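You operate a simulated robot arm through the tools that you are given. There is no shell and no other tool.

The job below is to be done with a simulated two-armed robot. You get a single attempt, and the scene is never put back.

Task
The mains is back. Change the shed over to it and shut the generator down.
Fine: SUPPLY to OFF, then MAINS; after that the generator's STOP, then engine OFF, then the press breaker up; leave the other breakers.

It is judged by the outcome, as a careful person would: the job done as asked, and still so three seconds after it is handed in. It fails if anything else is knocked over, pushed out of place, dropped, spilled or broken.

Robot
Two 7-joint arms with fingered hands on one trunk that stands fixed in place. Base frame: the origin is at the foot of the trunk, x ahead of it, y to its left, z up. Readings come in mm, degrees, newtons and seconds.
The left shoulder is at [36, 163, 1088], the right one opposite. Each reaches about 1215 mm from its shoulder. Payload 4 kg a hand.
Tool frame (each hand has its own): the origin (TCP) lies between the finger pads and is the grasp point; the fingertips stand 36 mm ahead of it; z points along the fingers, y is the line along which they close. The gripper opens to 124 mm; its body begins 42 mm behind the TCP. The gripper is a hand of 4 fingers: y runs from the thumb to the fingers, the wrist lies at [-15, -99, -189] in the tool frame.
Orientation is that of the tool frame in the base frame, as a unit quaternion [x, y, z, w]. With the fingers straight down and the wrist toward the robot, the tool's x, y and z point along [0, 1, 0], [1, 0, 0] and [0, 0, -1] of the base frame.

Tools
- The arms move only by the tool move_arm. It takes "left_rows", "right_rows" or both (then of equal length, played together; a hand with none holds still); each is a list of rows, each a list of 6 numbers: the turn, a rotation vector about the tool's x, y, z in degrees, then the shift along the tool's x, y, z in mm. In form: [[ax, ay, az, x, y, z], ...]. A call has 1 to 20 rows; each row is the pose to reach, as a shift and turn from the pose commanded when the call began, along the tool's axes at that moment. Each row takes 0.2 s and may step no farther than 50 mm and 8.6 degrees from the row before; otherwise, the whole call is refused. Where a pose cannot be reached the arm comes as near as it can. A force on the tool above 80 N (or 10 N above the force at the start of the call, whichever is more), or a blocked arm, ends the call early, and 0.2 s more pass. In this call time passes only in rows, and 0.2 s behind the last. The reply holds the time, the measured pose of the TCP, the force on the tool along the base axes, the opening and the grip force, in the units named above and with some noise, with the torque about the TCP (base axes, N m) and any sound that the robot's microphone picked up.
- Cameras (640 x 400 px; columns grow to the right, rows downward): "scene" is now at [128.3, -50.6, 1347.6]; the picture's right is [-0.53, -0.84, 0.07], its down [-0.25, 0.08, -0.96] and it looks along [0.81, -0.53, -0.26] (base axes); focal length 317 px, centre (320, 200). "left" rides on the left gripper at [-75, -86, -123] in its tool frame; the picture's right is [-0.70, -0.34, 0.63], its down [0.64, -0.68, 0.35] and it looks along [0.32, 0.65, 0.69] (tool axes); focal length 275 px, centre (320, 200). "right" rides on the right gripper at [75, -86, -123] in its tool frame; the picture's right is [-0.70, 0.34, -0.63], its down [-0.64, -0.68, 0.35] and it looks along [-0.32, 0.65, 0.69] (tool axes); focal length 275 px, centre (320, 200). There is no depth. A picture from a camera that has moved, and an enlarged one, comes with that camera's place and axes in the base frame and with its lens.
- snapshot(camera): a new picture of that camera. No time passes.
- lift_body(by): moves the trunk up (or, below 0, down) by that many mm; the arms and the scene camera ride with it, the base frame stays. It gives what a move gives, with no picture.
- curl_fingers(index, middle, ring, thumb_bend, thumb_turn, hand): sets how far each is bent, from 0 (flat) to 100 (curled in); at 30 the hand is open as for a grip, at 70 the pads meet at the TCP. One left out holds its place. A second passes; each finger stops where it meets its share of the squeeze, and holds until it gets a number again. It is the only way to open and close the hand. It gives what a move gives, with no picture; readings hold the bend of each and the force on the fingers (four entries, about 0 where the hand has none), thumb and palm. thumb_turn goes from beside the hand (0) to across from the fingers (100), as for a grip.
- head_to(pan, tilt): turns the head with the scene camera to pan (to the left, within 86 degrees either way) and tilt (down, from -29 to 69), counted from straight ahead of the robot (the tilt from the chest, where the trunk bows). It gives what a move gives.
- close_up(camera, box): a new picture of the part [left, top, right, bottom] of that camera's present view, enlarged. No time passes.
- hand_in(): hands the job in; it is judged then, once.

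Places have to be worked out from the pictures, the camera data and where the tool is seen. Open the grippers and draw the arms clear of the work before you hand the job in, unless the task says otherwise.

The tools are called after ">>>" as name(argument=value, ...) on one line, values as JSON. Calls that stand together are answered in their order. move_arm: Moves the arms, as the interface text tells. Its arguments: {"type":"object","properties":{"left_rows":{"type":"array"},"right_rows":{"type":"array"}},"required":[]} The other tools are called the same way: lift_body (by) moves the trunk up or down; curl_fingers (index, middle, ring, thumb_bend, thumb_turn, hand) moves the fingers one by one; head_to (pan, tilt) turns the head that bears the scene camera; snapshot (camera) takes a picture; close_up (camera, box) takes an enlarged picture of a part of a camera's view; hand_in () hands the job in.

At the start:

```text
t: 0.0
left_eef_pos: [887.8, -23.1, 1322.0]
left_ee_rot: [0.707, 0.707, 0.0, -0.001]
left_ft_force: [-0.4, -0.4, 0.3]
left_ft_torque: [0.01, 0.01, -0.03]
left_opening: 124.1
left_finger_force: 0.1
left_shape: jaw
left_bend: [30.0, 30.0, 30.0, 30.0, 98.0]
left_finger forces: [0.0, 0.0, 0.0, 0.0, 0.1, 0.0]
right_eef_pos: [420.0, -471.0, 1337.9]
right_ee_rot: [0.707, 0.707, 0.0, 0.0]
right_ft_force: [-0.5, 0.2, 0.4]
right_ft_torque: [-0.01, -0.01, 0.02]
right_opening: 123.6
right_finger_force: 0.1
right_shape: jaw
right_bend: [30.0, 30.0, 30.0, 30.0, 98.0]
right_finger forces: [0.1, 0.0, 0.0, 0.0, 0.0, 0.0]
trunk travel left (down, up): [-250.0, 228.0]
head pan, tilt (commanded): [-32.4, 8.8]
```

scene: 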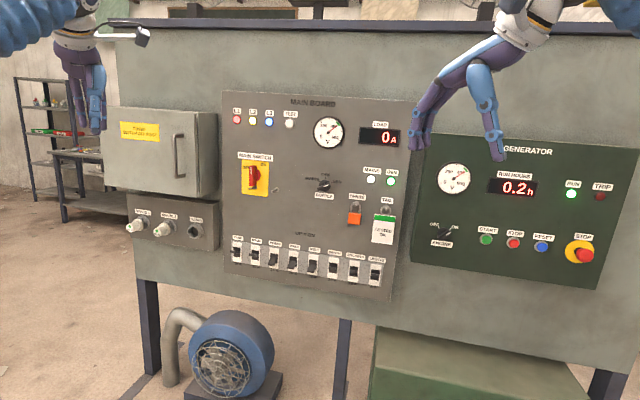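
right: 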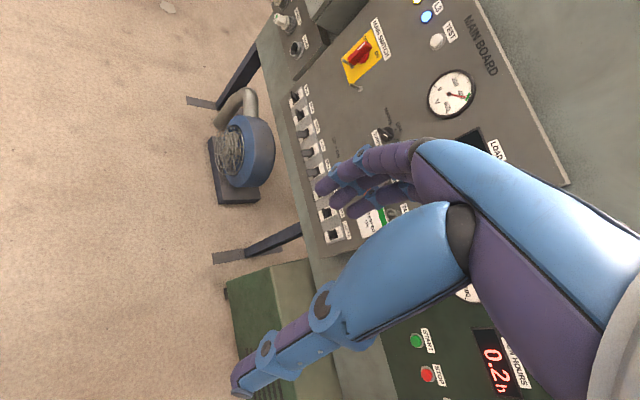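
left: 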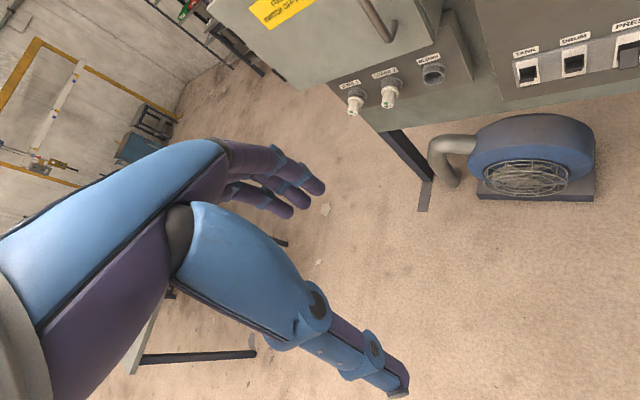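

I see a panel with a main board and a generator panel. I take enlarged pictures of the main board and generator parts to read the labels.

>>> close_up(camera="scene", box=[220, 90, 420, 215])

>>> close_up(camera="scene", box=[220, 180, 420, 305])

>>> close_up(camera="scene", box=[410, 140, 640, 284])

>>> close_up(camera="scene", box=[100, 90, 260, 260])

```text
3.20 times, centred on (320, 152) of scene
camera zoom: at [128.3, -50.6, 1347.6], right [-0.53, -0.84, 0.07], down [-0.25, 0.08, -0.96], along [0.81, -0.53, -0.26], focal length 1014 px, centre (320, 352)
```

zoom: 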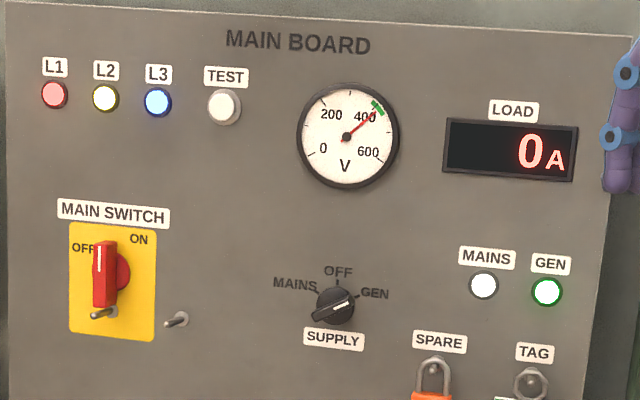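

```text
3.20 times, centred on (320, 242) of scene
camera zoom: at [128.3, -50.6, 1347.6], right [-0.53, -0.84, 0.07], down [-0.25, 0.08, -0.96], along [0.81, -0.53, -0.26], focal length 1014 px, centre (320, 64)
```

zoom: 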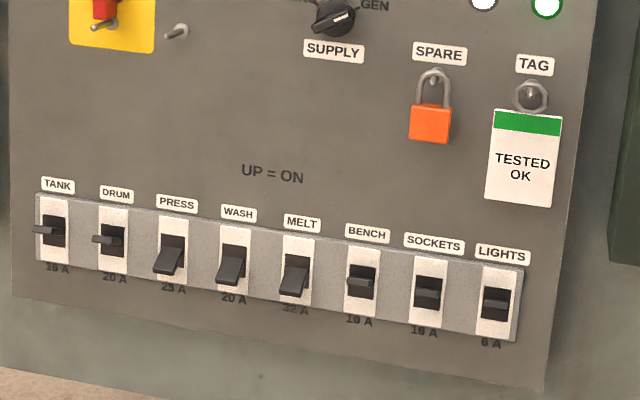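

```text
2.78 times, centred on (525, 212) of scene
camera zoom: at [128.3, -50.6, 1347.6], right [-0.53, -0.84, 0.07], down [-0.25, 0.08, -0.96], along [0.81, -0.53, -0.26], focal length 880 px, centre (-249, 167)
```

zoom: 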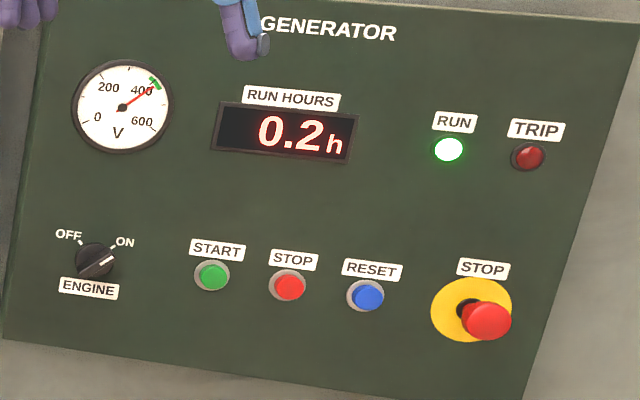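

```text
2.35 times, centred on (180, 175) of scene
camera zoom: at [128.3, -50.6, 1347.6], right [-0.53, -0.84, 0.07], down [-0.25, 0.08, -0.96], along [0.81, -0.53, -0.26], focal length 746 px, centre (649, 259)
```

zoom: 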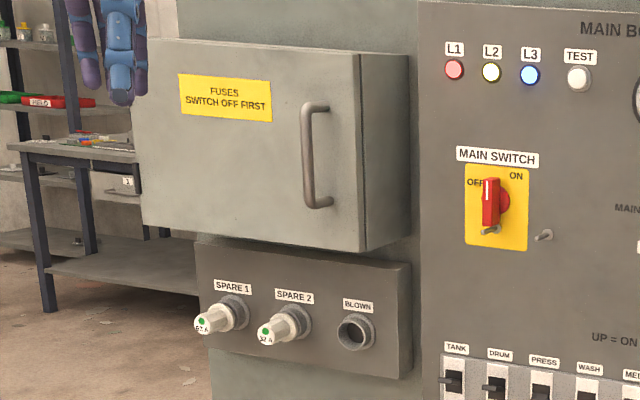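

The SUPPLY switch is on GEN and both the MAINS and GEN lamps are lit. The panel is vertical and faces the robot at about 45°, about 1.18 m away. I zoom further into each control to locate it precisely.

>>> close_up(camera="scene", box=[295, 165, 359, 205])

>>> close_up(camera="scene", box=[220, 230, 316, 290])

>>> close_up(camera="scene", box=[420, 210, 532, 280])

>>> close_up(camera="scene", box=[230, 145, 294, 205])

>>> close_up(camera="scene", box=[400, 0, 560, 170])

```text
10.00 times, centred on (327, 185) of scene
camera zoom: at [128.3, -50.6, 1347.6], right [-0.53, -0.84, 0.07], down [-0.25, 0.08, -0.96], along [0.81, -0.53, -0.26], focal length 3168 px, centre (250, 350)
```

zoom: 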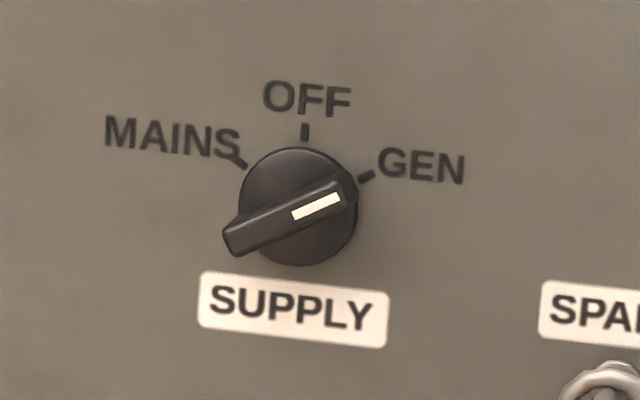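

```text
6.67 times, centred on (268, 260) of scene
camera zoom: at [128.3, -50.6, 1347.6], right [-0.53, -0.84, 0.07], down [-0.25, 0.08, -0.96], along [0.81, -0.53, -0.26], focal length 2112 px, centre (667, -200)
```

zoom: 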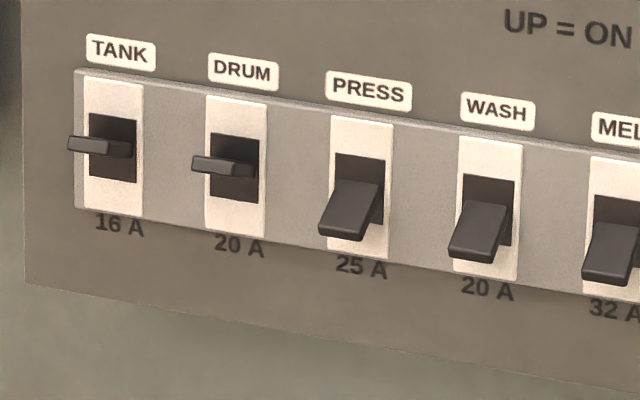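

```text
5.71 times, centred on (476, 245) of scene
camera zoom: at [128.3, -50.6, 1347.6], right [-0.53, -0.84, 0.07], down [-0.25, 0.08, -0.96], along [0.81, -0.53, -0.26], focal length 1810 px, centre (-571, -57)
```

zoom: 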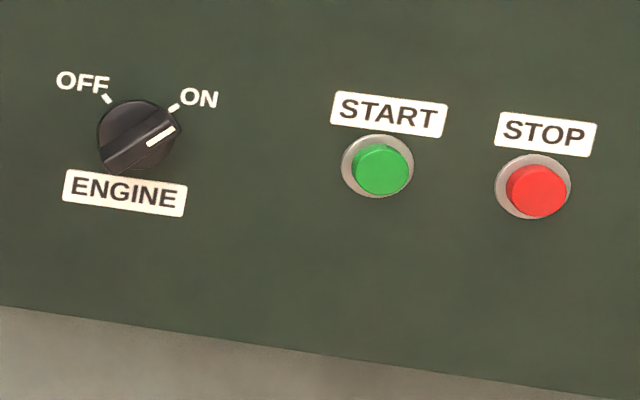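

```text
6.67 times, centred on (262, 175) of scene
camera zoom: at [128.3, -50.6, 1347.6], right [-0.53, -0.84, 0.07], down [-0.25, 0.08, -0.96], along [0.81, -0.53, -0.26], focal length 2112 px, centre (707, 367)
```

zoom: 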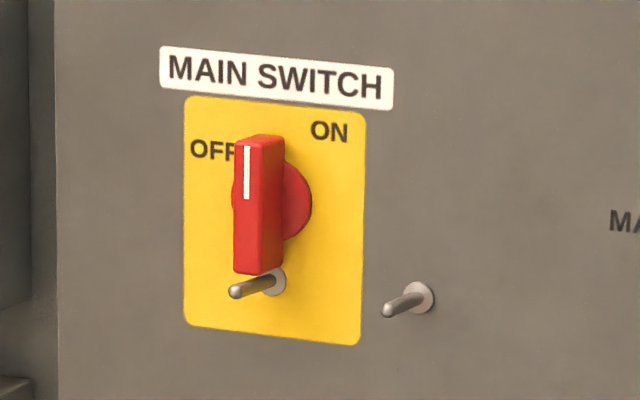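

```text
2.35 times, centred on (480, 85) of scene
camera zoom: at [128.3, -50.6, 1347.6], right [-0.53, -0.84, 0.07], down [-0.25, 0.08, -0.96], along [0.81, -0.53, -0.26], focal length 746 px, centre (-56, 471)
```

zoom: 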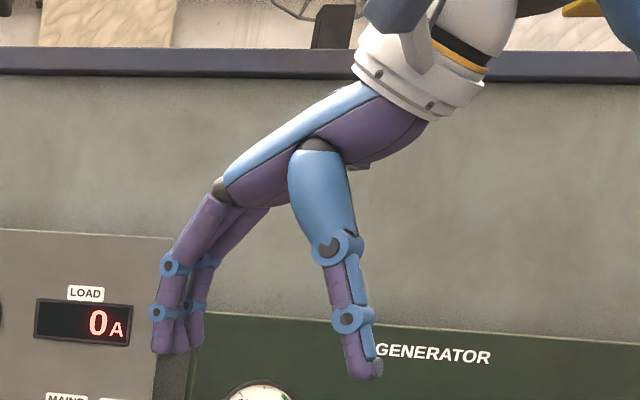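

The picture shows SUPPLY at GEN, ENGINE at ON, and PRESS, WASH and MELT down. The normal red STOP button sits beside START, apart from the mushroom. I'll make a pointing hand on the right arm (index straight, the others curled) and look at it.

>>> curl_fingers(hand="right", index=10, middle=95, ring=95)

>>> close_up(camera="scene", box=[400, 0, 560, 170])

>>> snapshot(camera="right")

```text
t: 1.0
left_eef_pos: [887.6, -22.8, 1322.1]
left_ee_rot: [0.707, 0.708, 0.0, 0.0]
left_ft_force: [0.8, -0.6, 0.2]
left_ft_torque: [0.04, -0.02, 0.03]
left_opening: 123.5
left_finger_force: 0.1
left_shape: jaw
left_bend: [30.0, 30.0, 30.0, 30.0, 98.0]
left_finger forces: [0.0, 0.0, 0.0, 0.0, 0.0, 0.0]
right_eef_pos: [419.5, -471.6, 1337.5]
right_ee_rot: [0.707, 0.707, 0.0, 0.0]
right_ft_force: [-1.1, 0.2, -0.1]
right_ft_torque: [0.03, 0.03, 0.02]
right_opening: 158.9
right_finger_force: 0.1
right_shape: fingers
right_bend: [10.0, 95.0, 95.0, 30.0, 98.0]
right_finger forces: [0.0, 0.0, 0.0, 0.0, 0.0, 0.0]
trunk travel left (down, up): [-250.0, 228.0]
head pan, tilt (commanded): [-32.4, 8.8]
```

```text
2.35 times, centred on (480, 85) of scene
camera zoom: at [128.3, -50.6, 1347.6], right [-0.53, -0.84, 0.07], down [-0.25, 0.08, -0.96], along [0.81, -0.53, -0.26], focal length 746 px, centre (-56, 471)
```

zoom: 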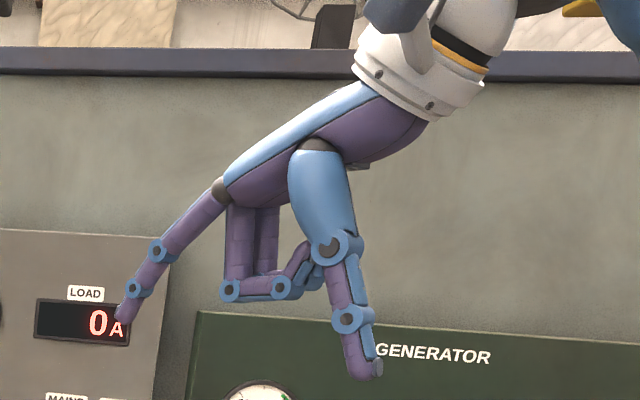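

```text
taken
camera right: at [336.4, -396.5, 1461.1], right [0.34, -0.7, 0.63], down [-0.68, -0.64, -0.35], along [0.65, -0.32, -0.69], focal length 275 px, centre (320, 200)
```

right: 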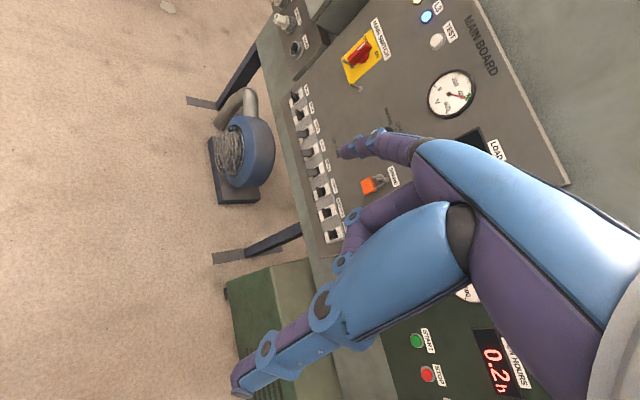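

The index now points forward-down about 40° off the tool axis, and the thumb still sticks out. I'll flatten the index fully and tuck the thumb, then look again.

>>> curl_fingers(hand="right", index=0, middle=100, ring=100, thumb_bend=80)

>>> close_up(camera="scene", box=[400, 0, 560, 170])

>>> snapshot(camera="right")

```text
t: 2.0
left_eef_pos: [887.2, -23.0, 1321.4]
left_ee_rot: [0.706, 0.708, 0.001, 0.0]
left_ft_force: [0.9, -0.2, -0.6]
left_ft_torque: [-0.01, -0.01, 0.03]
left_opening: 123.6
left_finger_force: 0.1
left_shape: jaw
left_bend: [30.0, 30.0, 30.0, 30.0, 98.0]
left_finger forces: [0.0, 0.0, 0.1, 0.1, 0.0, 0.0]
right_eef_pos: [422.1, -471.0, 1337.9]
right_ee_rot: [0.707, 0.707, 0.0, 0.0]
right_ft_force: [-0.2, -0.1, -0.1]
right_ft_torque: [-0.01, -0.01, 0.01]
right_opening: 92.0
right_finger_force: 0.0
right_shape: fingers
right_bend: [0.0, 100.0, 100.0, 80.0, 98.0]
right_finger forces: [0.0, 0.0, 0.0, 0.0, 0.1, 0.0]
trunk travel left (down, up): [-250.0, 228.0]
head pan, tilt (commanded): [-32.4, 8.8]
```

```text
2.35 times, centred on (480, 85) of scene
camera zoom: at [128.3, -50.6, 1347.6], right [-0.53, -0.84, 0.07], down [-0.25, 0.08, -0.96], along [0.81, -0.53, -0.26], focal length 746 px, centre (-56, 471)
```

zoom: 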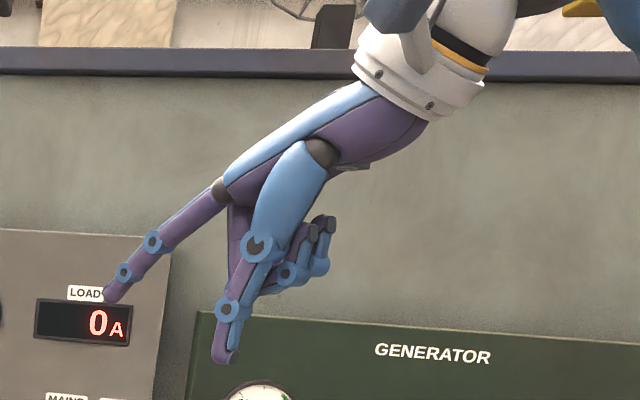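

```text
taken
camera right: at [336.4, -396.5, 1461.1], right [0.34, -0.7, 0.63], down [-0.68, -0.64, -0.35], along [0.65, -0.32, -0.69], focal length 275 px, centre (320, 200)
```

right: 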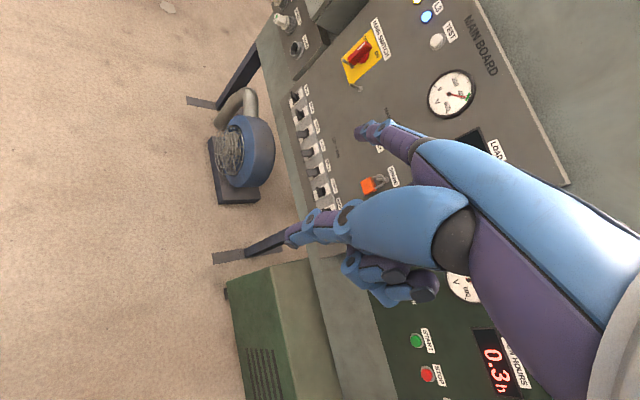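

The straight index lies in line with the palm, its tip about 125 mm along tool y from the TCP. I'll tuck the thumb fully, then look down around the trunk before lowering it.

>>> curl_fingers(hand="right", thumb_bend=100)

>>> close_up(camera="scene", box=[400, 0, 560, 170])

>>> head_to(pan=-45, tilt=50)

>>> snapshot(camera="scene")

```text
t: 3.0
left_eef_pos: [888.5, -22.8, 1321.6]
left_ee_rot: [0.707, 0.707, 0.0, 0.001]
left_ft_force: [-1.0, 0.0, 0.0]
left_ft_torque: [0.0, 0.03, 0.0]
left_opening: 123.6
left_finger_force: 0.0
left_shape: jaw
left_bend: [30.0, 30.0, 30.0, 30.0, 98.0]
left_finger forces: [0.1, 0.0, 0.0, 0.1, 0.0, 0.0]
right_eef_pos: [420.9, -471.9, 1338.9]
right_ee_rot: [0.707, 0.707, 0.0, 0.0]
right_ft_force: [0.7, -0.3, 0.0]
right_ft_torque: [0.0, 0.05, 0.02]
right_opening: 44.1
right_finger_force: 0.1
right_shape: fingers
right_bend: [0.0, 100.0, 100.0, 100.0, 98.0]
right_finger forces: [0.1, 0.1, 0.0, 0.0, 0.1, 0.1]
trunk travel left (down, up): [-250.0, 228.0]
head pan, tilt (commanded): [-32.4, 8.8]
```

```text
2.35 times, centred on (480, 85) of scene
camera zoom: at [128.3, -50.6, 1347.6], right [-0.53, -0.84, 0.07], down [-0.25, 0.08, -0.96], along [0.81, -0.53, -0.26], focal length 746 px, centre (-56, 471)
```

zoom: 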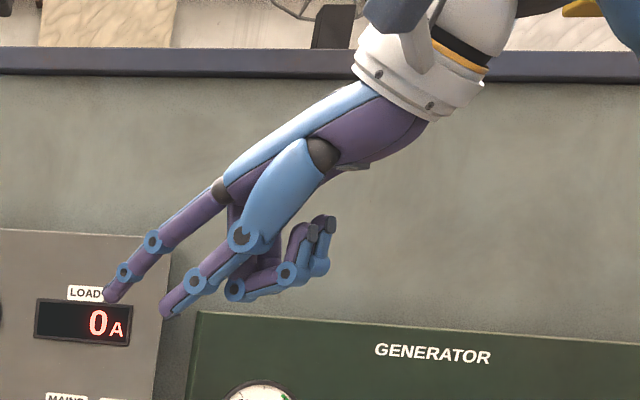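

```text
t: 4.1
left_eef_pos: [888.0, -22.8, 1321.1]
left_ee_rot: [0.707, 0.707, 0.0, 0.0]
left_ft_force: [0.1, -0.1, 0.8]
left_ft_torque: [-0.02, 0.0, 0.01]
left_opening: 123.6
left_finger_force: 0.0
left_shape: jaw
left_bend: [30.0, 30.0, 30.0, 30.0, 98.0]
left_finger forces: [0.0, 0.1, 0.0, 0.0, 0.1, 0.0]
right_eef_pos: [422.4, -471.8, 1338.8]
right_ee_rot: [0.707, 0.707, -0.001, 0.001]
right_ft_force: [-0.4, 0.4, 0.5]
right_ft_torque: [-0.03, 0.04, -0.01]
right_opening: 44.2
right_finger_force: 0.1
right_shape: fingers
right_bend: [0.0, 100.0, 100.0, 100.0, 98.0]
right_finger forces: [0.0, 0.0, 0.0, 0.0, 0.0, 0.0]
trunk travel left (down, up): [-250.0, 228.0]
head pan, tilt (commanded): [-45.0, 50.0]
```

```text
taken
camera scene: at [96.7, -55.3, 1287.4], right [-0.7, -0.71, 0.09], down [-0.62, 0.54, -0.57], along [0.36, -0.45, -0.82], focal length 317 px, centre (320, 200)
```

scene: 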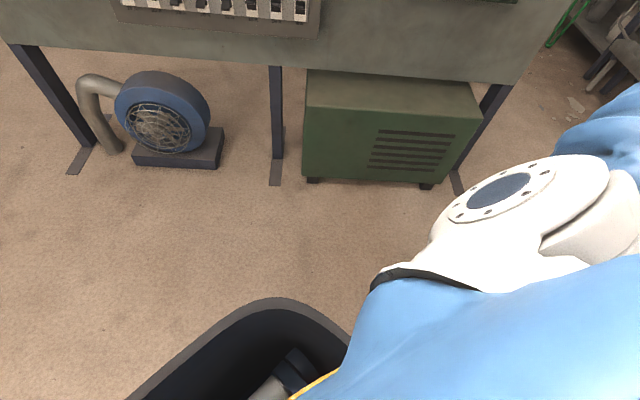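

The floor around the trunk is clear. With the thumb tucked its tip came closer to the index, so I'll open it back out, where it stays well behind the index tip. I'll return the head and lower the trunk 150 mm for a second viewpoint.

>>> curl_fingers(hand="right", thumb_bend=15)

>>> lift_body(by=-150)

>>> head_to(pan=-40, tilt=8.8)

>>> snapshot(camera="scene")

```text
t: 5.1
left_eef_pos: [888.0, -23.3, 1320.9]
left_ee_rot: [0.707, 0.707, 0.0, 0.0]
left_ft_force: [0.6, -1.0, 0.1]
left_ft_torque: [-0.01, 0.01, 0.0]
left_opening: 123.5
left_finger_force: 0.0
left_shape: jaw
left_bend: [30.0, 30.0, 30.0, 30.0, 98.0]
left_finger forces: [0.0, 0.0, 0.1, 0.1, 0.0, 0.1]
right_eef_pos: [420.9, -471.8, 1338.8]
right_ee_rot: [0.707, 0.707, -0.001, 0.0]
right_ft_force: [-1.0, -0.2, -0.3]
right_ft_torque: [0.0, 0.01, -0.03]
right_opening: 171.9
right_finger_force: 0.1
right_shape: fingers
right_bend: [0.0, 100.0, 100.0, 15.0, 98.0]
right_finger forces: [0.1, 0.0, 0.0, 0.0, 0.0, 0.0]
trunk travel left (down, up): [-250.0, 228.0]
head pan, tilt (commanded): [-45.0, 50.0]
```

```text
t: 6.8
left_eef_pos: [887.3, -22.8, 1174.0]
left_ee_rot: [0.707, 0.707, 0.0, 0.001]
left_ft_force: [0.5, -0.1, -1.0]
left_ft_torque: [0.0, -0.03, 0.01]
left_opening: 123.8
left_finger_force: 0.2
left_shape: jaw
left_bend: [30.0, 30.0, 30.0, 30.0, 98.0]
left_finger forces: [0.1, 0.0, 0.1, 0.0, 0.0, 0.0]
right_eef_pos: [419.9, -471.1, 1188.5]
right_ee_rot: [0.707, 0.707, 0.001, 0.0]
right_ft_force: [0.6, 0.9, 0.5]
right_ft_torque: [-0.01, 0.02, -0.01]
right_opening: 171.5
right_finger_force: 0.0
right_shape: fingers
right_bend: [0.0, 100.0, 100.0, 15.0, 98.0]
right_finger forces: [0.0, 0.0, 0.0, 0.0, 0.0, 0.0]
trunk travel left (down, up): [-100.0, 378.0]
head pan, tilt (commanded): [-45.0, 50.0]
```

```text
t: 7.9
left_eef_pos: [888.7, -23.2, 1170.8]
left_ee_rot: [0.707, 0.707, 0.0, 0.0]
left_ft_force: [0.0, 0.4, 0.2]
left_ft_torque: [0.0, 0.0, 0.01]
left_opening: 123.5
left_finger_force: 0.1
left_shape: jaw
left_bend: [30.0, 30.0, 30.0, 30.0, 98.0]
left_finger forces: [0.0, 0.0, 0.0, 0.0, 0.1, 0.0]
right_eef_pos: [421.0, -470.8, 1186.4]
right_ee_rot: [0.707, 0.707, 0.0, 0.0]
right_ft_force: [0.2, 0.6, 0.6]
right_ft_torque: [-0.02, 0.02, 0.01]
right_opening: 171.6
right_finger_force: 0.1
right_shape: fingers
right_bend: [0.0, 100.0, 100.0, 15.0, 98.0]
right_finger forces: [0.0, 0.0, 0.1, 0.0, 0.0, 0.1]
trunk travel left (down, up): [-100.0, 378.0]
head pan, tilt (commanded): [-40.0, 8.8]
```

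```text
taken
camera scene: at [216.1, -60.5, 1155.5], right [-0.61, -0.77, 0.21], down [-0.44, 0.1, -0.89], along [0.66, -0.64, -0.4], focal length 317 px, centre (320, 200)
```

scene: 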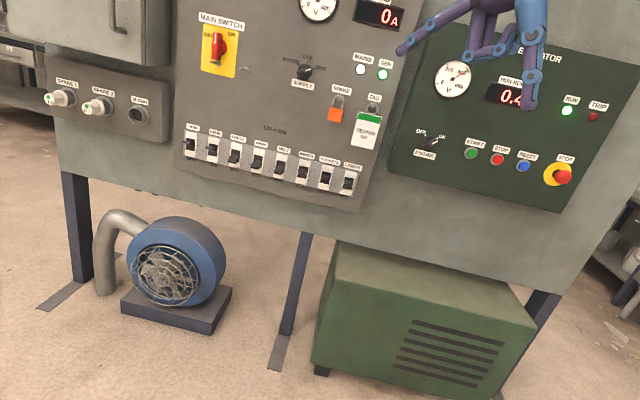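

Lowering bowed the trunk forward, which also helps reach. I take close-ups from this new viewpoint to triangulate the controls against the first views.

>>> close_up(camera="scene", box=[272, 50, 336, 90])

>>> close_up(camera="scene", box=[175, 120, 271, 180])

>>> close_up(camera="scene", box=[404, 115, 516, 185])

>>> close_up(camera="scene", box=[390, 0, 550, 110])

>>> close_up(camera="scene", box=[510, 85, 638, 225])

```text
10.00 times, centred on (304, 70) of scene
camera zoom: at [216.1, -60.5, 1155.5], right [-0.61, -0.77, 0.21], down [-0.44, 0.1, -0.89], along [0.66, -0.64, -0.4], focal length 3168 px, centre (480, 1500)
```

zoom: 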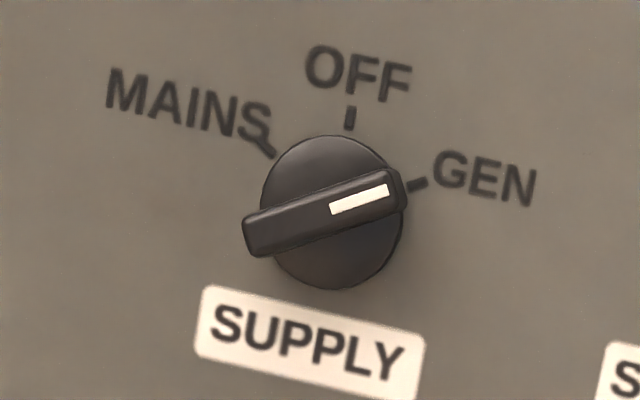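

```text
6.67 times, centred on (223, 150) of scene
camera zoom: at [216.1, -60.5, 1155.5], right [-0.61, -0.77, 0.21], down [-0.44, 0.1, -0.89], along [0.66, -0.64, -0.4], focal length 2112 px, centre (967, 533)
```

zoom: 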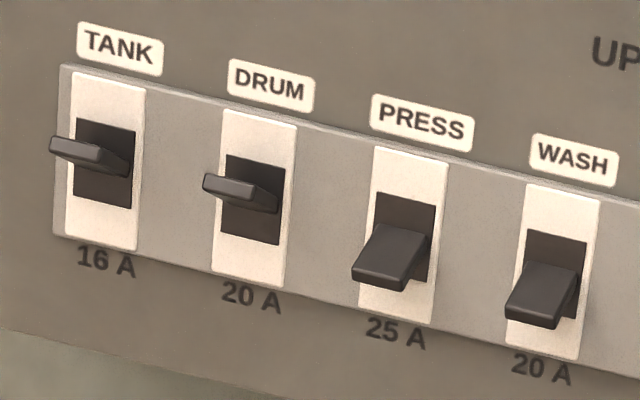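

```text
5.71 times, centred on (460, 150) of scene
camera zoom: at [216.1, -60.5, 1155.5], right [-0.61, -0.77, 0.21], down [-0.44, 0.1, -0.89], along [0.66, -0.64, -0.4], focal length 1810 px, centre (-480, 486)
```

zoom: 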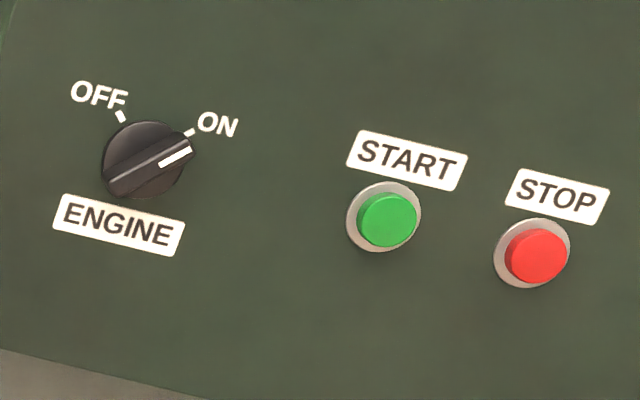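

```text
3.64 times, centred on (470, 55) of scene
camera zoom: at [216.1, -60.5, 1155.5], right [-0.61, -0.77, 0.21], down [-0.44, 0.1, -0.89], along [0.66, -0.64, -0.4], focal length 1152 px, centre (-226, 727)
```

zoom: 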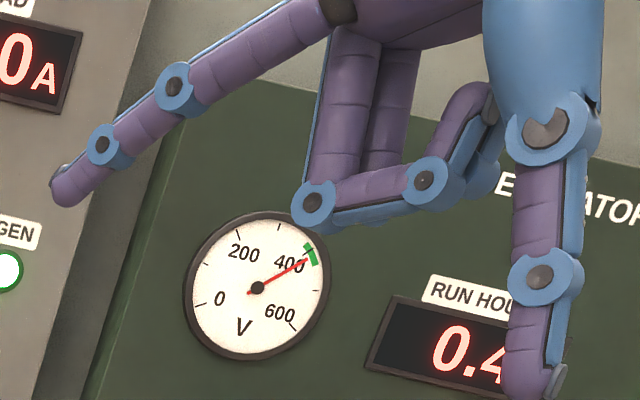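

```text
2.86 times, centred on (574, 155) of scene
camera zoom: at [216.1, -60.5, 1155.5], right [-0.61, -0.77, 0.21], down [-0.44, 0.1, -0.89], along [0.66, -0.64, -0.4], focal length 905 px, centre (-406, 329)
```

zoom: 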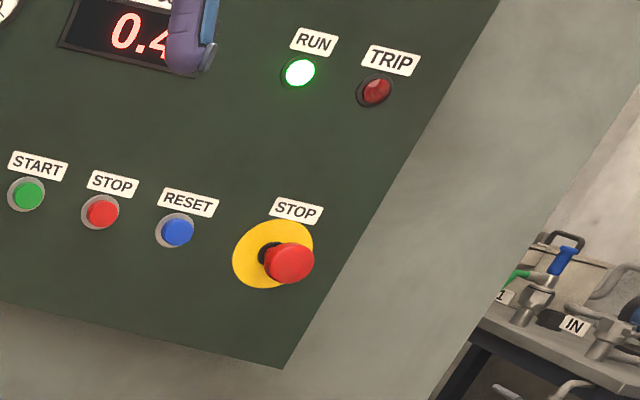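

Triangulating both views gives a vertical plane with unit normal N=[0.707,-0.707,0] at n≈1182 mm, and t runs rightward along the panel.
- SUPPLY is at (t=-261, z=1115), ENGINE at (150, 1000) and STOP at (359, 1001).
- The PRESS lever tip is at (-436, 797).

I turn the right hand to a handshake-like pointing pose toward the panel, in two halves.

>>> move_arm(right_rows=[[-4.05, 4.51, 4.05, 5.7, 25.5, 5.2], [-8.1, 9.01, 8.1, 11.4, 50.9, 10.4], [-12.15, 13.52, 12.15, 17.1, 76.4, 15.6], [-16.2, 18.03, 16.2, 22.8, 101.9, 20.8], [-20.25, 22.53, 20.25, 28.4, 127.3, 25.9], [-24.3, 27.04, 24.3, 34.1, 152.8, 31.1], [-28.35, 31.54, 28.35, 39.8, 178.3, 36.3], [-32.4, 36.05, 32.4, 45.5, 203.7, 41.5]])

>>> snapshot(camera="scene")

```text
t: 9.7
left_eef_pos: [889.1, -22.6, 1170.0]
left_ee_rot: [0.707, 0.707, 0.0, 0.0]
left_ft_force: [0.6, 0.0, -0.8]
left_ft_torque: [-0.03, 0.01, -0.01]
left_opening: 124.0
left_finger_force: 0.1
left_shape: jaw
left_bend: [30.0, 30.0, 30.0, 30.0, 98.0]
left_finger forces: [0.0, 0.0, 0.0, 0.1, 0.1, 0.0]
right_eef_pos: [624.4, -426.1, 1145.9]
right_ee_rot: [0.809, 0.426, 0.405, -0.022]
right_ft_force: [0.0, -0.1, 0.1]
right_ft_torque: [-0.03, -0.01, -0.05]
right_opening: 172.0
right_finger_force: 0.1
right_shape: fingers
right_bend: [0.0, 100.0, 100.0, 15.0, 98.0]
right_finger forces: [0.1, 0.0, 0.0, 0.0, 0.0, 0.1]
trunk travel left (down, up): [-100.0, 378.0]
head pan, tilt (commanded): [-40.0, 8.8]
```

```text
taken
camera scene: at [216.7, -60.6, 1155.3], right [-0.61, -0.77, 0.21], down [-0.44, 0.1, -0.89], along [0.66, -0.64, -0.4], focal length 317 px, centre (320, 200)
```

scene: 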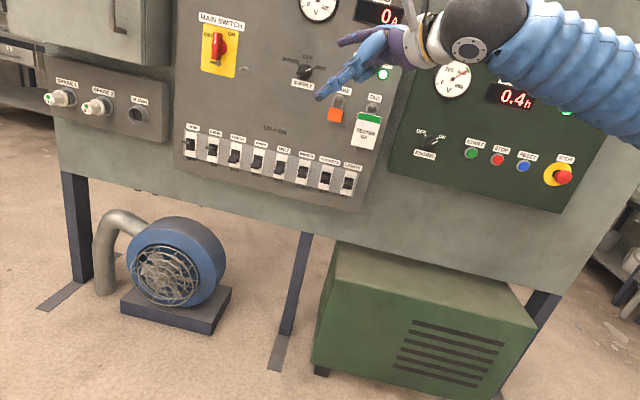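

The first half went as commanded and all is clear. I'll finish the turn and approach to about 230 mm in front of the SUPPLY knob.

>>> move_arm(right_rows=[[-4.05, 4.51, 4.05, 8.2, 12.8, 21.9], [-8.1, 9.01, 8.1, 16.5, 25.5, 43.7], [-12.15, 13.52, 12.15, 24.7, 38.3, 65.6], [-16.2, 18.03, 16.2, 33.0, 51.0, 87.4], [-20.25, 22.53, 20.25, 41.2, 63.8, 109.3], [-24.3, 27.04, 24.3, 49.4, 76.6, 131.1], [-28.35, 31.54, 28.35, 57.7, 89.3, 153.0], [-32.4, 36.05, 32.4, 65.9, 102.1, 174.8]])

>>> snapshot(camera="scene")

>>> snapshot(camera="right")

```text
t: 11.7
left_eef_pos: [891.2, -25.7, 1168.6]
left_ee_rot: [0.707, 0.707, -0.001, -0.001]
left_ft_force: [-0.2, 0.6, -0.7]
left_ft_torque: [0.01, 0.01, 0.04]
left_opening: 123.7
left_finger_force: 0.1
left_shape: jaw
left_bend: [30.0, 30.0, 30.0, 30.0, 98.0]
left_finger forces: [0.0, 0.0, 0.0, 0.1, 0.0, 0.0]
right_eef_pos: [803.4, -382.2, 1186.5]
right_ee_rot: [0.665, 0.038, 0.745, -0.035]
right_ft_force: [-0.2, 0.3, -0.6]
right_ft_torque: [-0.01, -0.03, 0.0]
right_opening: 171.7
right_finger_force: 0.0
right_shape: fingers
right_bend: [0.0, 100.0, 100.0, 15.0, 98.0]
right_finger forces: [0.0, 0.0, 0.0, 0.0, 0.0, 0.0]
trunk travel left (down, up): [-100.0, 378.0]
head pan, tilt (commanded): [-40.0, 8.8]
stopped in row 8 (right hand): the arm was blocked; the commanded pose is now the measured one
```

```text
taken
camera scene: at [219.1, -61.4, 1153.9], right [-0.61, -0.77, 0.22], down [-0.44, 0.1, -0.89], along [0.66, -0.64, -0.4], focal length 317 px, centre (320, 200)
```

scene: 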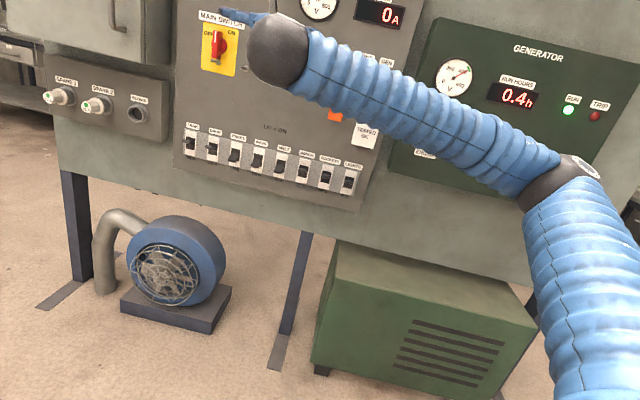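

```text
taken
camera right: at [666.5, -309.4, 1247.1], right [-0.51, -0.4, -0.76], down [0.35, 0.72, -0.61], along [0.79, -0.57, -0.23], focal length 275 px, centre (320, 200)
```

right: 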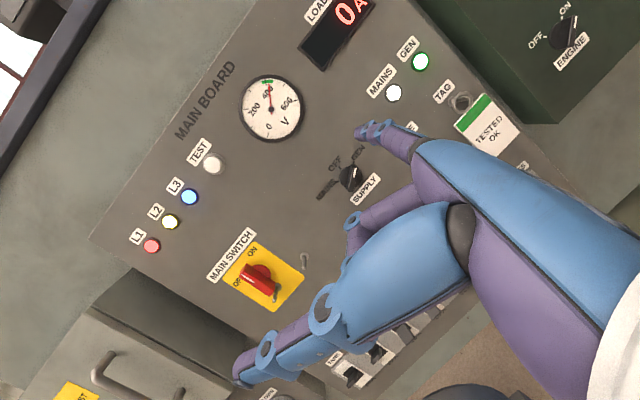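

The arm hit a limit near the full handshake roll, with its pose otherwise close to target. I'll roll back 45° toward palm-down, which should suit the raised elbow, and bring the finger to the knob height at a standoff.

>>> move_arm(right_rows=[[0.23, -5.16, -3.49, -4, 0.5, 0], [0.47, -10.3, -7.0, -12, 2, -0.5], [0.7, -15.5, -10.5, -27, 4.5, -1.1], [0.93, -20.6, -13.95, -45, 7.7, -1.9], [1.16, -25.8, -17.4, -65, 11.2, -2.8], [1.4, -31.0, -20.9, -88, 15.1, -3.8], [1.63, -36.1, -24.4, -112, 19.2, -4.8], [1.86, -41.3, -27.9, -137.9, 23.7, -5.9]])

>>> snapshot(camera="scene")

>>> snapshot(camera="right")

```text
t: 13.5
left_eef_pos: [888.1, -23.1, 1171.2]
left_ee_rot: [0.707, 0.707, 0.0, 0.001]
left_ft_force: [0.2, -0.2, -0.4]
left_ft_torque: [-0.04, -0.02, 0.0]
left_opening: 123.8
left_finger_force: 0.0
left_shape: jaw
left_bend: [30.0, 30.0, 30.0, 30.0, 98.0]
left_finger forces: [0.0, 0.1, 0.0, 0.1, 0.0, 0.0]
right_eef_pos: [814.3, -403.5, 1051.7]
right_ee_rot: [0.853, 0.215, 0.451, 0.148]
right_ft_force: [-0.6, -0.1, -0.1]
right_ft_torque: [-0.03, -0.02, 0.02]
right_opening: 171.6
right_finger_force: 0.1
right_shape: fingers
right_bend: [0.0, 100.0, 100.0, 15.0, 98.0]
right_finger forces: [0.0, 0.0, 0.1, 0.1, 0.0, 0.1]
trunk travel left (down, up): [-100.0, 378.0]
head pan, tilt (commanded): [-40.0, 8.8]
```

```text
taken
camera scene: at [216.5, -60.4, 1155.5], right [-0.61, -0.77, 0.21], down [-0.44, 0.1, -0.89], along [0.66, -0.64, -0.4], focal length 317 px, centre (320, 200)
```

scene: 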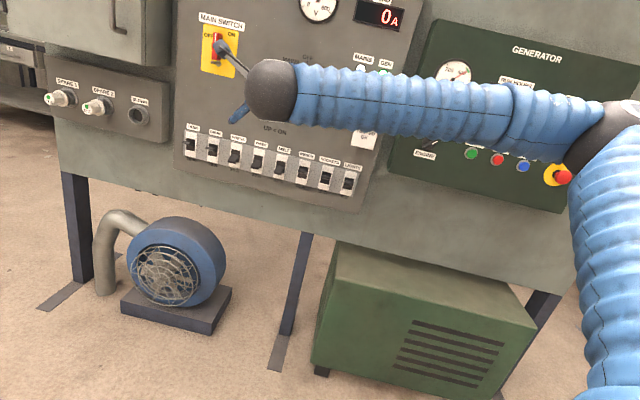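

```text
taken
camera right: at [729.6, -284.6, 1132.7], right [-0.8, -0.6, 0.01], down [-0.19, 0.25, -0.95], along [0.57, -0.76, -0.31], focal length 275 px, centre (320, 200)
```

right: 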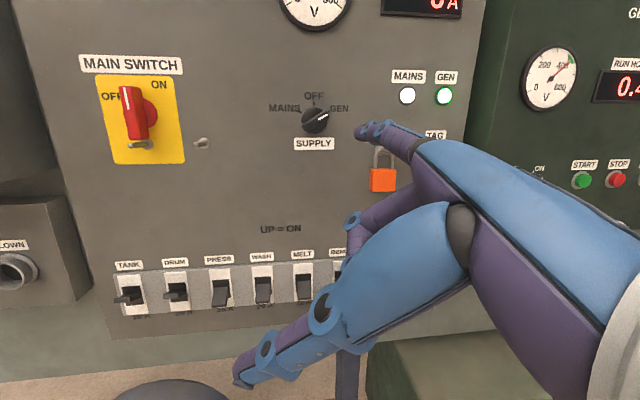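

The right hand camera now sees SUPPLY upright, with the fingertip at about n=957, t=-241, z=1114. I'll advance along the panel normal to about 40 mm short of the knob, slightly right and below the bar's GEN end.

>>> move_arm(right_rows=[[0, 0, 0, -3.4, 31.2, 26.2], [0, 0, 0, -6.9, 62.4, 52.3], [0, 0, 0, -10.3, 93.6, 78.5], [0, 0, 0, -13.7, 124.8, 104.6]])

>>> snapshot(camera="right")

>>> close_up(camera="right", box=[280, 70, 408, 150])

>>> snapshot(camera="scene")

```text
t: 14.5
left_eef_pos: [888.5, -23.7, 1170.6]
left_ee_rot: [0.707, 0.707, -0.001, 0.0]
left_ft_force: [1.0, 0.5, 0.7]
left_ft_torque: [0.03, -0.01, -0.02]
left_opening: 123.7
left_finger_force: 0.1
left_shape: jaw
left_bend: [30.0, 30.0, 30.0, 30.0, 98.0]
left_finger forces: [0.0, 0.0, 0.0, 0.1, 0.0, 0.1]
right_eef_pos: [927.2, -524.3, 1041.1]
right_ee_rot: [0.853, 0.215, 0.452, 0.147]
right_ft_force: [1.0, -0.3, -0.8]
right_ft_torque: [0.04, 0.02, 0.0]
right_opening: 172.0
right_finger_force: 0.1
right_shape: fingers
right_bend: [0.0, 100.0, 100.0, 15.0, 98.0]
right_finger forces: [0.0, 0.0, 0.1, 0.0, 0.0, 0.0]
trunk travel left (down, up): [-100.0, 378.0]
head pan, tilt (commanded): [-40.0, 8.8]
```

```text
taken
camera right: at [843.2, -405.3, 1123.8], right [-0.8, -0.6, 0.01], down [-0.19, 0.25, -0.95], along [0.57, -0.76, -0.31], focal length 275 px, centre (320, 200)
```

right: 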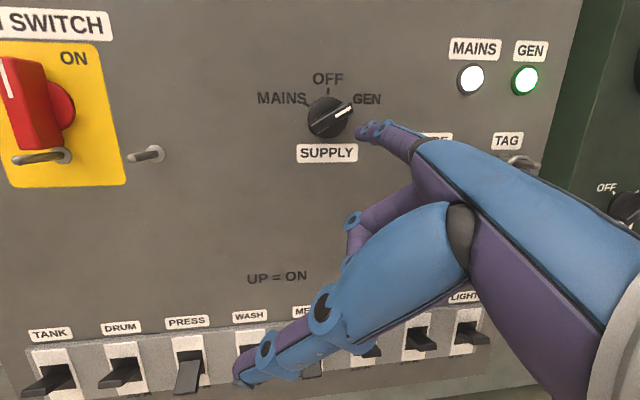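

```text
5.00 times, centred on (344, 110) of right
camera zoom: at [843.2, -405.3, 1123.8], right [-0.8, -0.6, 0.01], down [-0.19, 0.25, -0.95], along [0.57, -0.76, -0.31], focal length 1376 px, centre (200, 650)
```

zoom: 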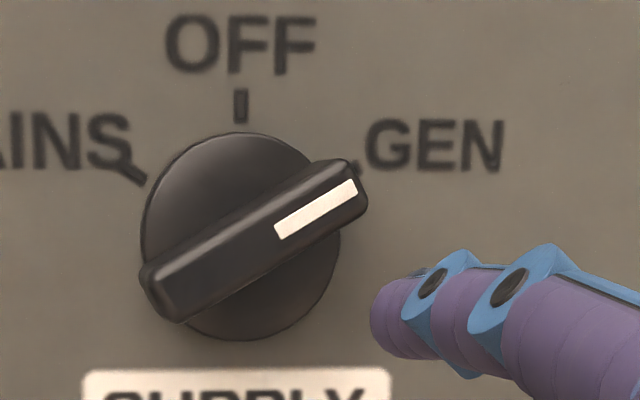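

```text
taken
camera scene: at [216.8, -60.7, 1155.3], right [-0.61, -0.77, 0.21], down [-0.44, 0.1, -0.89], along [0.66, -0.64, -0.4], focal length 317 px, centre (320, 200)
```

scene: 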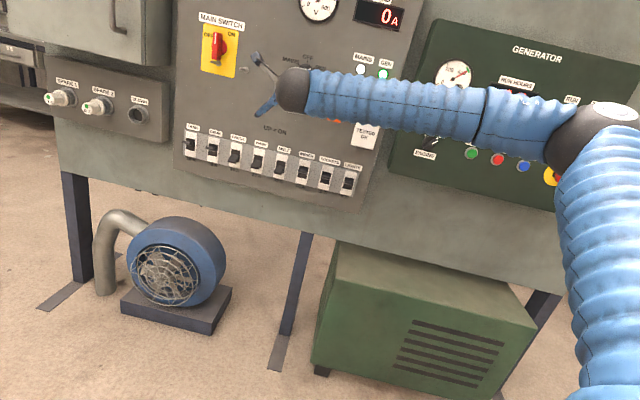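

The close-up shows the fingertip (about 14 mm thick) lower right of the knob bar. Its centre is about 20 mm right and 12 mm below the knob centre, and about 35 mm short of the bar front. I'll shift slightly outward along the bar and advance 46 mm so the tip lies beside the bar's GEN end.

>>> move_arm(right_rows=[[0, 0, 0, -1.95, 4.57, -5.6], [0, 0, 0, -1.95, 22.4, 8.9], [0, 0, 0, -1.95, 40.2, 23.4]])

>>> close_up(camera="right", box=[270, 60, 430, 160])

```text
t: 15.3
left_eef_pos: [887.8, -23.9, 1171.7]
left_ee_rot: [0.707, 0.707, 0.0, 0.001]
left_ft_force: [-0.2, 0.6, 0.3]
left_ft_torque: [0.0, -0.02, -0.03]
left_opening: 123.6
left_finger_force: 0.0
left_shape: jaw
left_bend: [30.0, 30.0, 30.0, 30.0, 98.0]
left_finger forces: [0.0, 0.0, 0.0, 0.0, 0.0, 0.0]
right_eef_pos: [954.1, -559.5, 1042.8]
right_ee_rot: [0.853, 0.215, 0.451, 0.146]
right_ft_force: [0.4, -0.9, 0.2]
right_ft_torque: [-0.02, -0.01, -0.01]
right_opening: 172.0
right_finger_force: 0.0
right_shape: fingers
right_bend: [0.0, 100.0, 100.0, 15.0, 98.0]
right_finger forces: [0.1, 0.0, 0.1, 0.0, 0.0, 0.0]
trunk travel left (down, up): [-100.0, 378.0]
head pan, tilt (commanded): [-40.0, 8.8]
```

```text
4.00 times, centred on (350, 110) of right
camera zoom: at [869.0, -441.4, 1125.3], right [-0.8, -0.6, 0.0], down [-0.19, 0.25, -0.95], along [0.57, -0.76, -0.31], focal length 1101 px, centre (200, 560)
```

zoom: 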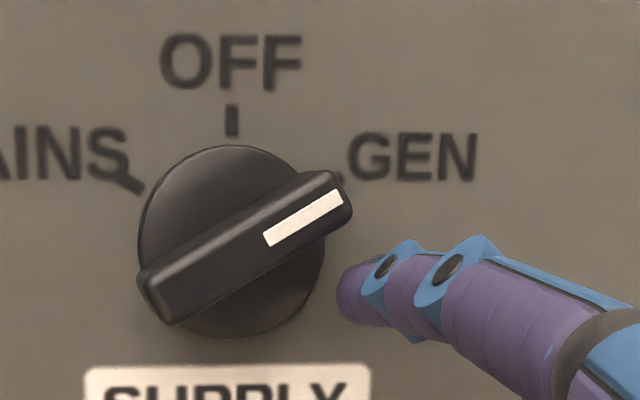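

The tip is beside the bar with no contact force; its centre is at (+27, -10) mm relative to the knob centre. I'll sweep it counter-clockwise around the knob to turn the bar partway toward OFF, and check.

>>> move_arm(right_rows=[[0, 0, 0, 4.5, 0.9, -1.1], [0, 0, 0, 8.9, 1.8, -2.2], [0, 0, 0, 11.8, 3.6, -4.4], [0, 0, 0, 15.0, 5.0, -6.2], [0, 0, 0, 18.7, 6.1, -7.5]])

>>> close_up(camera="right", box=[270, 60, 430, 160])

```text
t: 16.5
left_eef_pos: [888.6, -22.8, 1171.3]
left_ee_rot: [0.707, 0.707, 0.0, 0.0]
left_ft_force: [0.9, 0.5, -0.8]
left_ft_torque: [-0.02, -0.02, 0.05]
left_opening: 123.7
left_finger_force: 0.1
left_shape: jaw
left_bend: [30.0, 30.0, 30.0, 30.0, 98.0]
left_finger forces: [0.1, 0.0, 0.0, 0.0, 0.1, 0.0]
right_eef_pos: [956.3, -556.3, 1066.7]
right_ee_rot: [0.853, 0.216, 0.452, 0.147]
right_ft_force: [-0.8, -1.1, 0.1]
right_ft_torque: [0.09, 0.04, -0.06]
right_opening: 170.4
right_finger_force: 0.4
right_shape: fingers
right_bend: [1.0, 100.0, 100.0, 15.0, 98.0]
right_finger forces: [0.9, 0.1, 0.0, 0.0, 0.0, 0.1]
trunk travel left (down, up): [-100.0, 378.0]
head pan, tilt (commanded): [-40.0, 8.8]
```

```text
4.00 times, centred on (350, 110) of right
camera zoom: at [872.2, -438.2, 1147.6], right [-0.8, -0.6, 0.0], down [-0.19, 0.25, -0.95], along [0.57, -0.76, -0.31], focal length 1101 px, centre (200, 560)
```

zoom: 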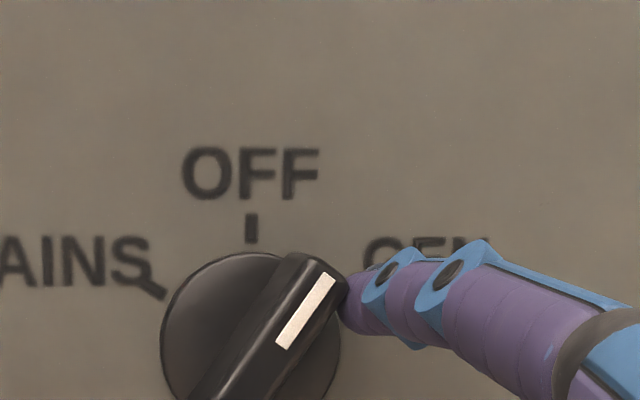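

The bar follows well and is now about 30° right of OFF. I'll continue the sweep to about 2° before OFF and look.

>>> move_arm(right_rows=[[0, 0, 0, 2.0, 0.3, -0.4], [0, 0, 0, 3.9, 0.6, -0.7], [0, 0, 0, 5.9, 0.7, -0.8], [0, 0, 0, 7.9, 0.8, -0.9], [0, 0, 0, 11.1, 0.6, -0.7]])

>>> close_up(camera="right", box=[270, 80, 430, 180])

```text
t: 17.7
left_eef_pos: [888.6, -22.2, 1171.6]
left_ee_rot: [0.707, 0.708, 0.0, 0.0]
left_ft_force: [0.2, 0.7, 0.5]
left_ft_torque: [0.0, 0.0, 0.0]
left_opening: 123.9
left_finger_force: 0.0
left_shape: jaw
left_bend: [30.0, 30.0, 30.0, 30.0, 98.0]
left_finger forces: [0.0, 0.0, 0.0, 0.0, 0.1, 0.0]
right_eef_pos: [961.4, -552.5, 1074.2]
right_ee_rot: [0.853, 0.216, 0.453, 0.146]
right_ft_force: [-0.6, -0.3, -0.9]
right_ft_torque: [0.07, 0.01, -0.07]
right_opening: 171.4
right_finger_force: 0.5
right_shape: fingers
right_bend: [0.0, 100.0, 100.0, 15.0, 98.0]
right_finger forces: [0.9, 0.0, 0.0, 0.1, 0.0, 0.1]
trunk travel left (down, up): [-100.0, 378.0]
head pan, tilt (commanded): [-40.0, 8.8]
```

```text
4.00 times, centred on (350, 130) of right
camera zoom: at [877.4, -434.1, 1155.8], right [-0.8, -0.6, 0.0], down [-0.19, 0.25, -0.95], along [0.57, -0.76, -0.31], focal length 1101 px, centre (200, 480)
```

zoom: 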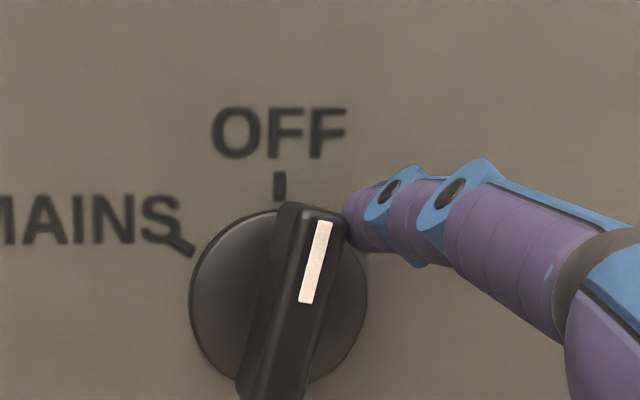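

The bar is about 10° short of OFF. I'll push a further ~3.5 mm leftward to bring it to OFF.

>>> move_arm(right_rows=[[0, 0, 0, 1.4, -0.7, 0.8], [0, 0, 0, 2.8, -1.3, 1.6]])

>>> close_up(camera="right", box=[270, 80, 430, 180])

>>> snapshot(camera="scene")

```text
t: 18.3
left_eef_pos: [888.0, -23.2, 1171.1]
left_ee_rot: [0.707, 0.707, 0.0, 0.0]
left_ft_force: [-0.5, -1.0, -0.2]
left_ft_torque: [0.03, 0.04, -0.02]
left_opening: 123.6
left_finger_force: 0.0
left_shape: jaw
left_bend: [30.0, 30.0, 30.0, 30.0, 98.0]
left_finger forces: [0.0, 0.1, 0.0, 0.0, 0.0, 0.0]
right_eef_pos: [964.2, -548.3, 1073.8]
right_ee_rot: [0.853, 0.216, 0.452, 0.146]
right_ft_force: [0.0, -1.0, -0.7]
right_ft_torque: [0.13, -0.01, -0.07]
right_opening: 172.3
right_finger_force: 0.9
right_shape: fingers
right_bend: [0.0, 100.0, 100.0, 15.0, 98.0]
right_finger forces: [1.2, 0.0, 0.0, 0.1, 0.0, 0.1]
trunk travel left (down, up): [-100.0, 378.0]
head pan, tilt (commanded): [-40.0, 8.8]
```

```text
4.00 times, centred on (350, 130) of right
camera zoom: at [879.5, -430.8, 1156.1], right [-0.8, -0.6, 0.0], down [-0.19, 0.25, -0.95], along [0.57, -0.76, -0.31], focal length 1101 px, centre (200, 480)
```

zoom: 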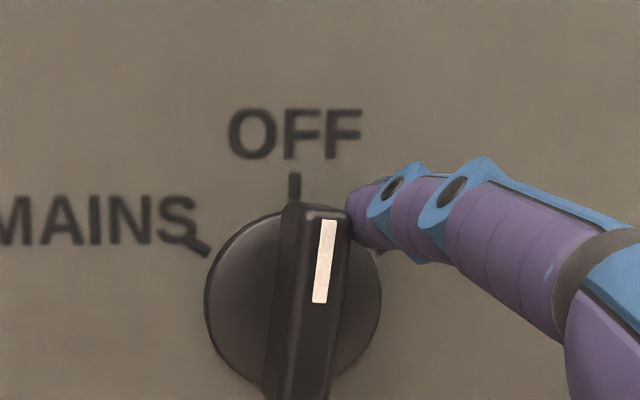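

```text
taken
camera scene: at [216.3, -60.5, 1155.6], right [-0.61, -0.77, 0.21], down [-0.44, 0.1, -0.89], along [0.66, -0.64, -0.4], focal length 317 px, centre (320, 200)
```

scene: 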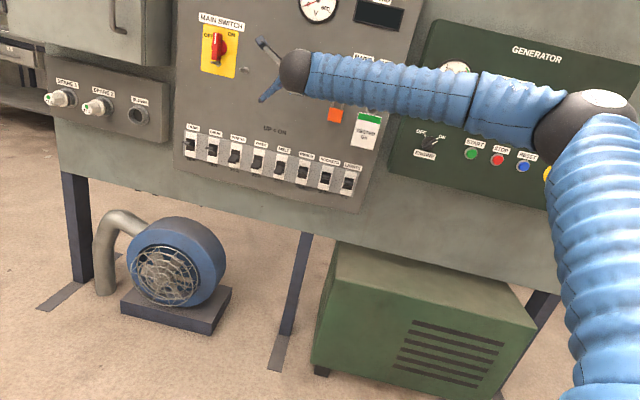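

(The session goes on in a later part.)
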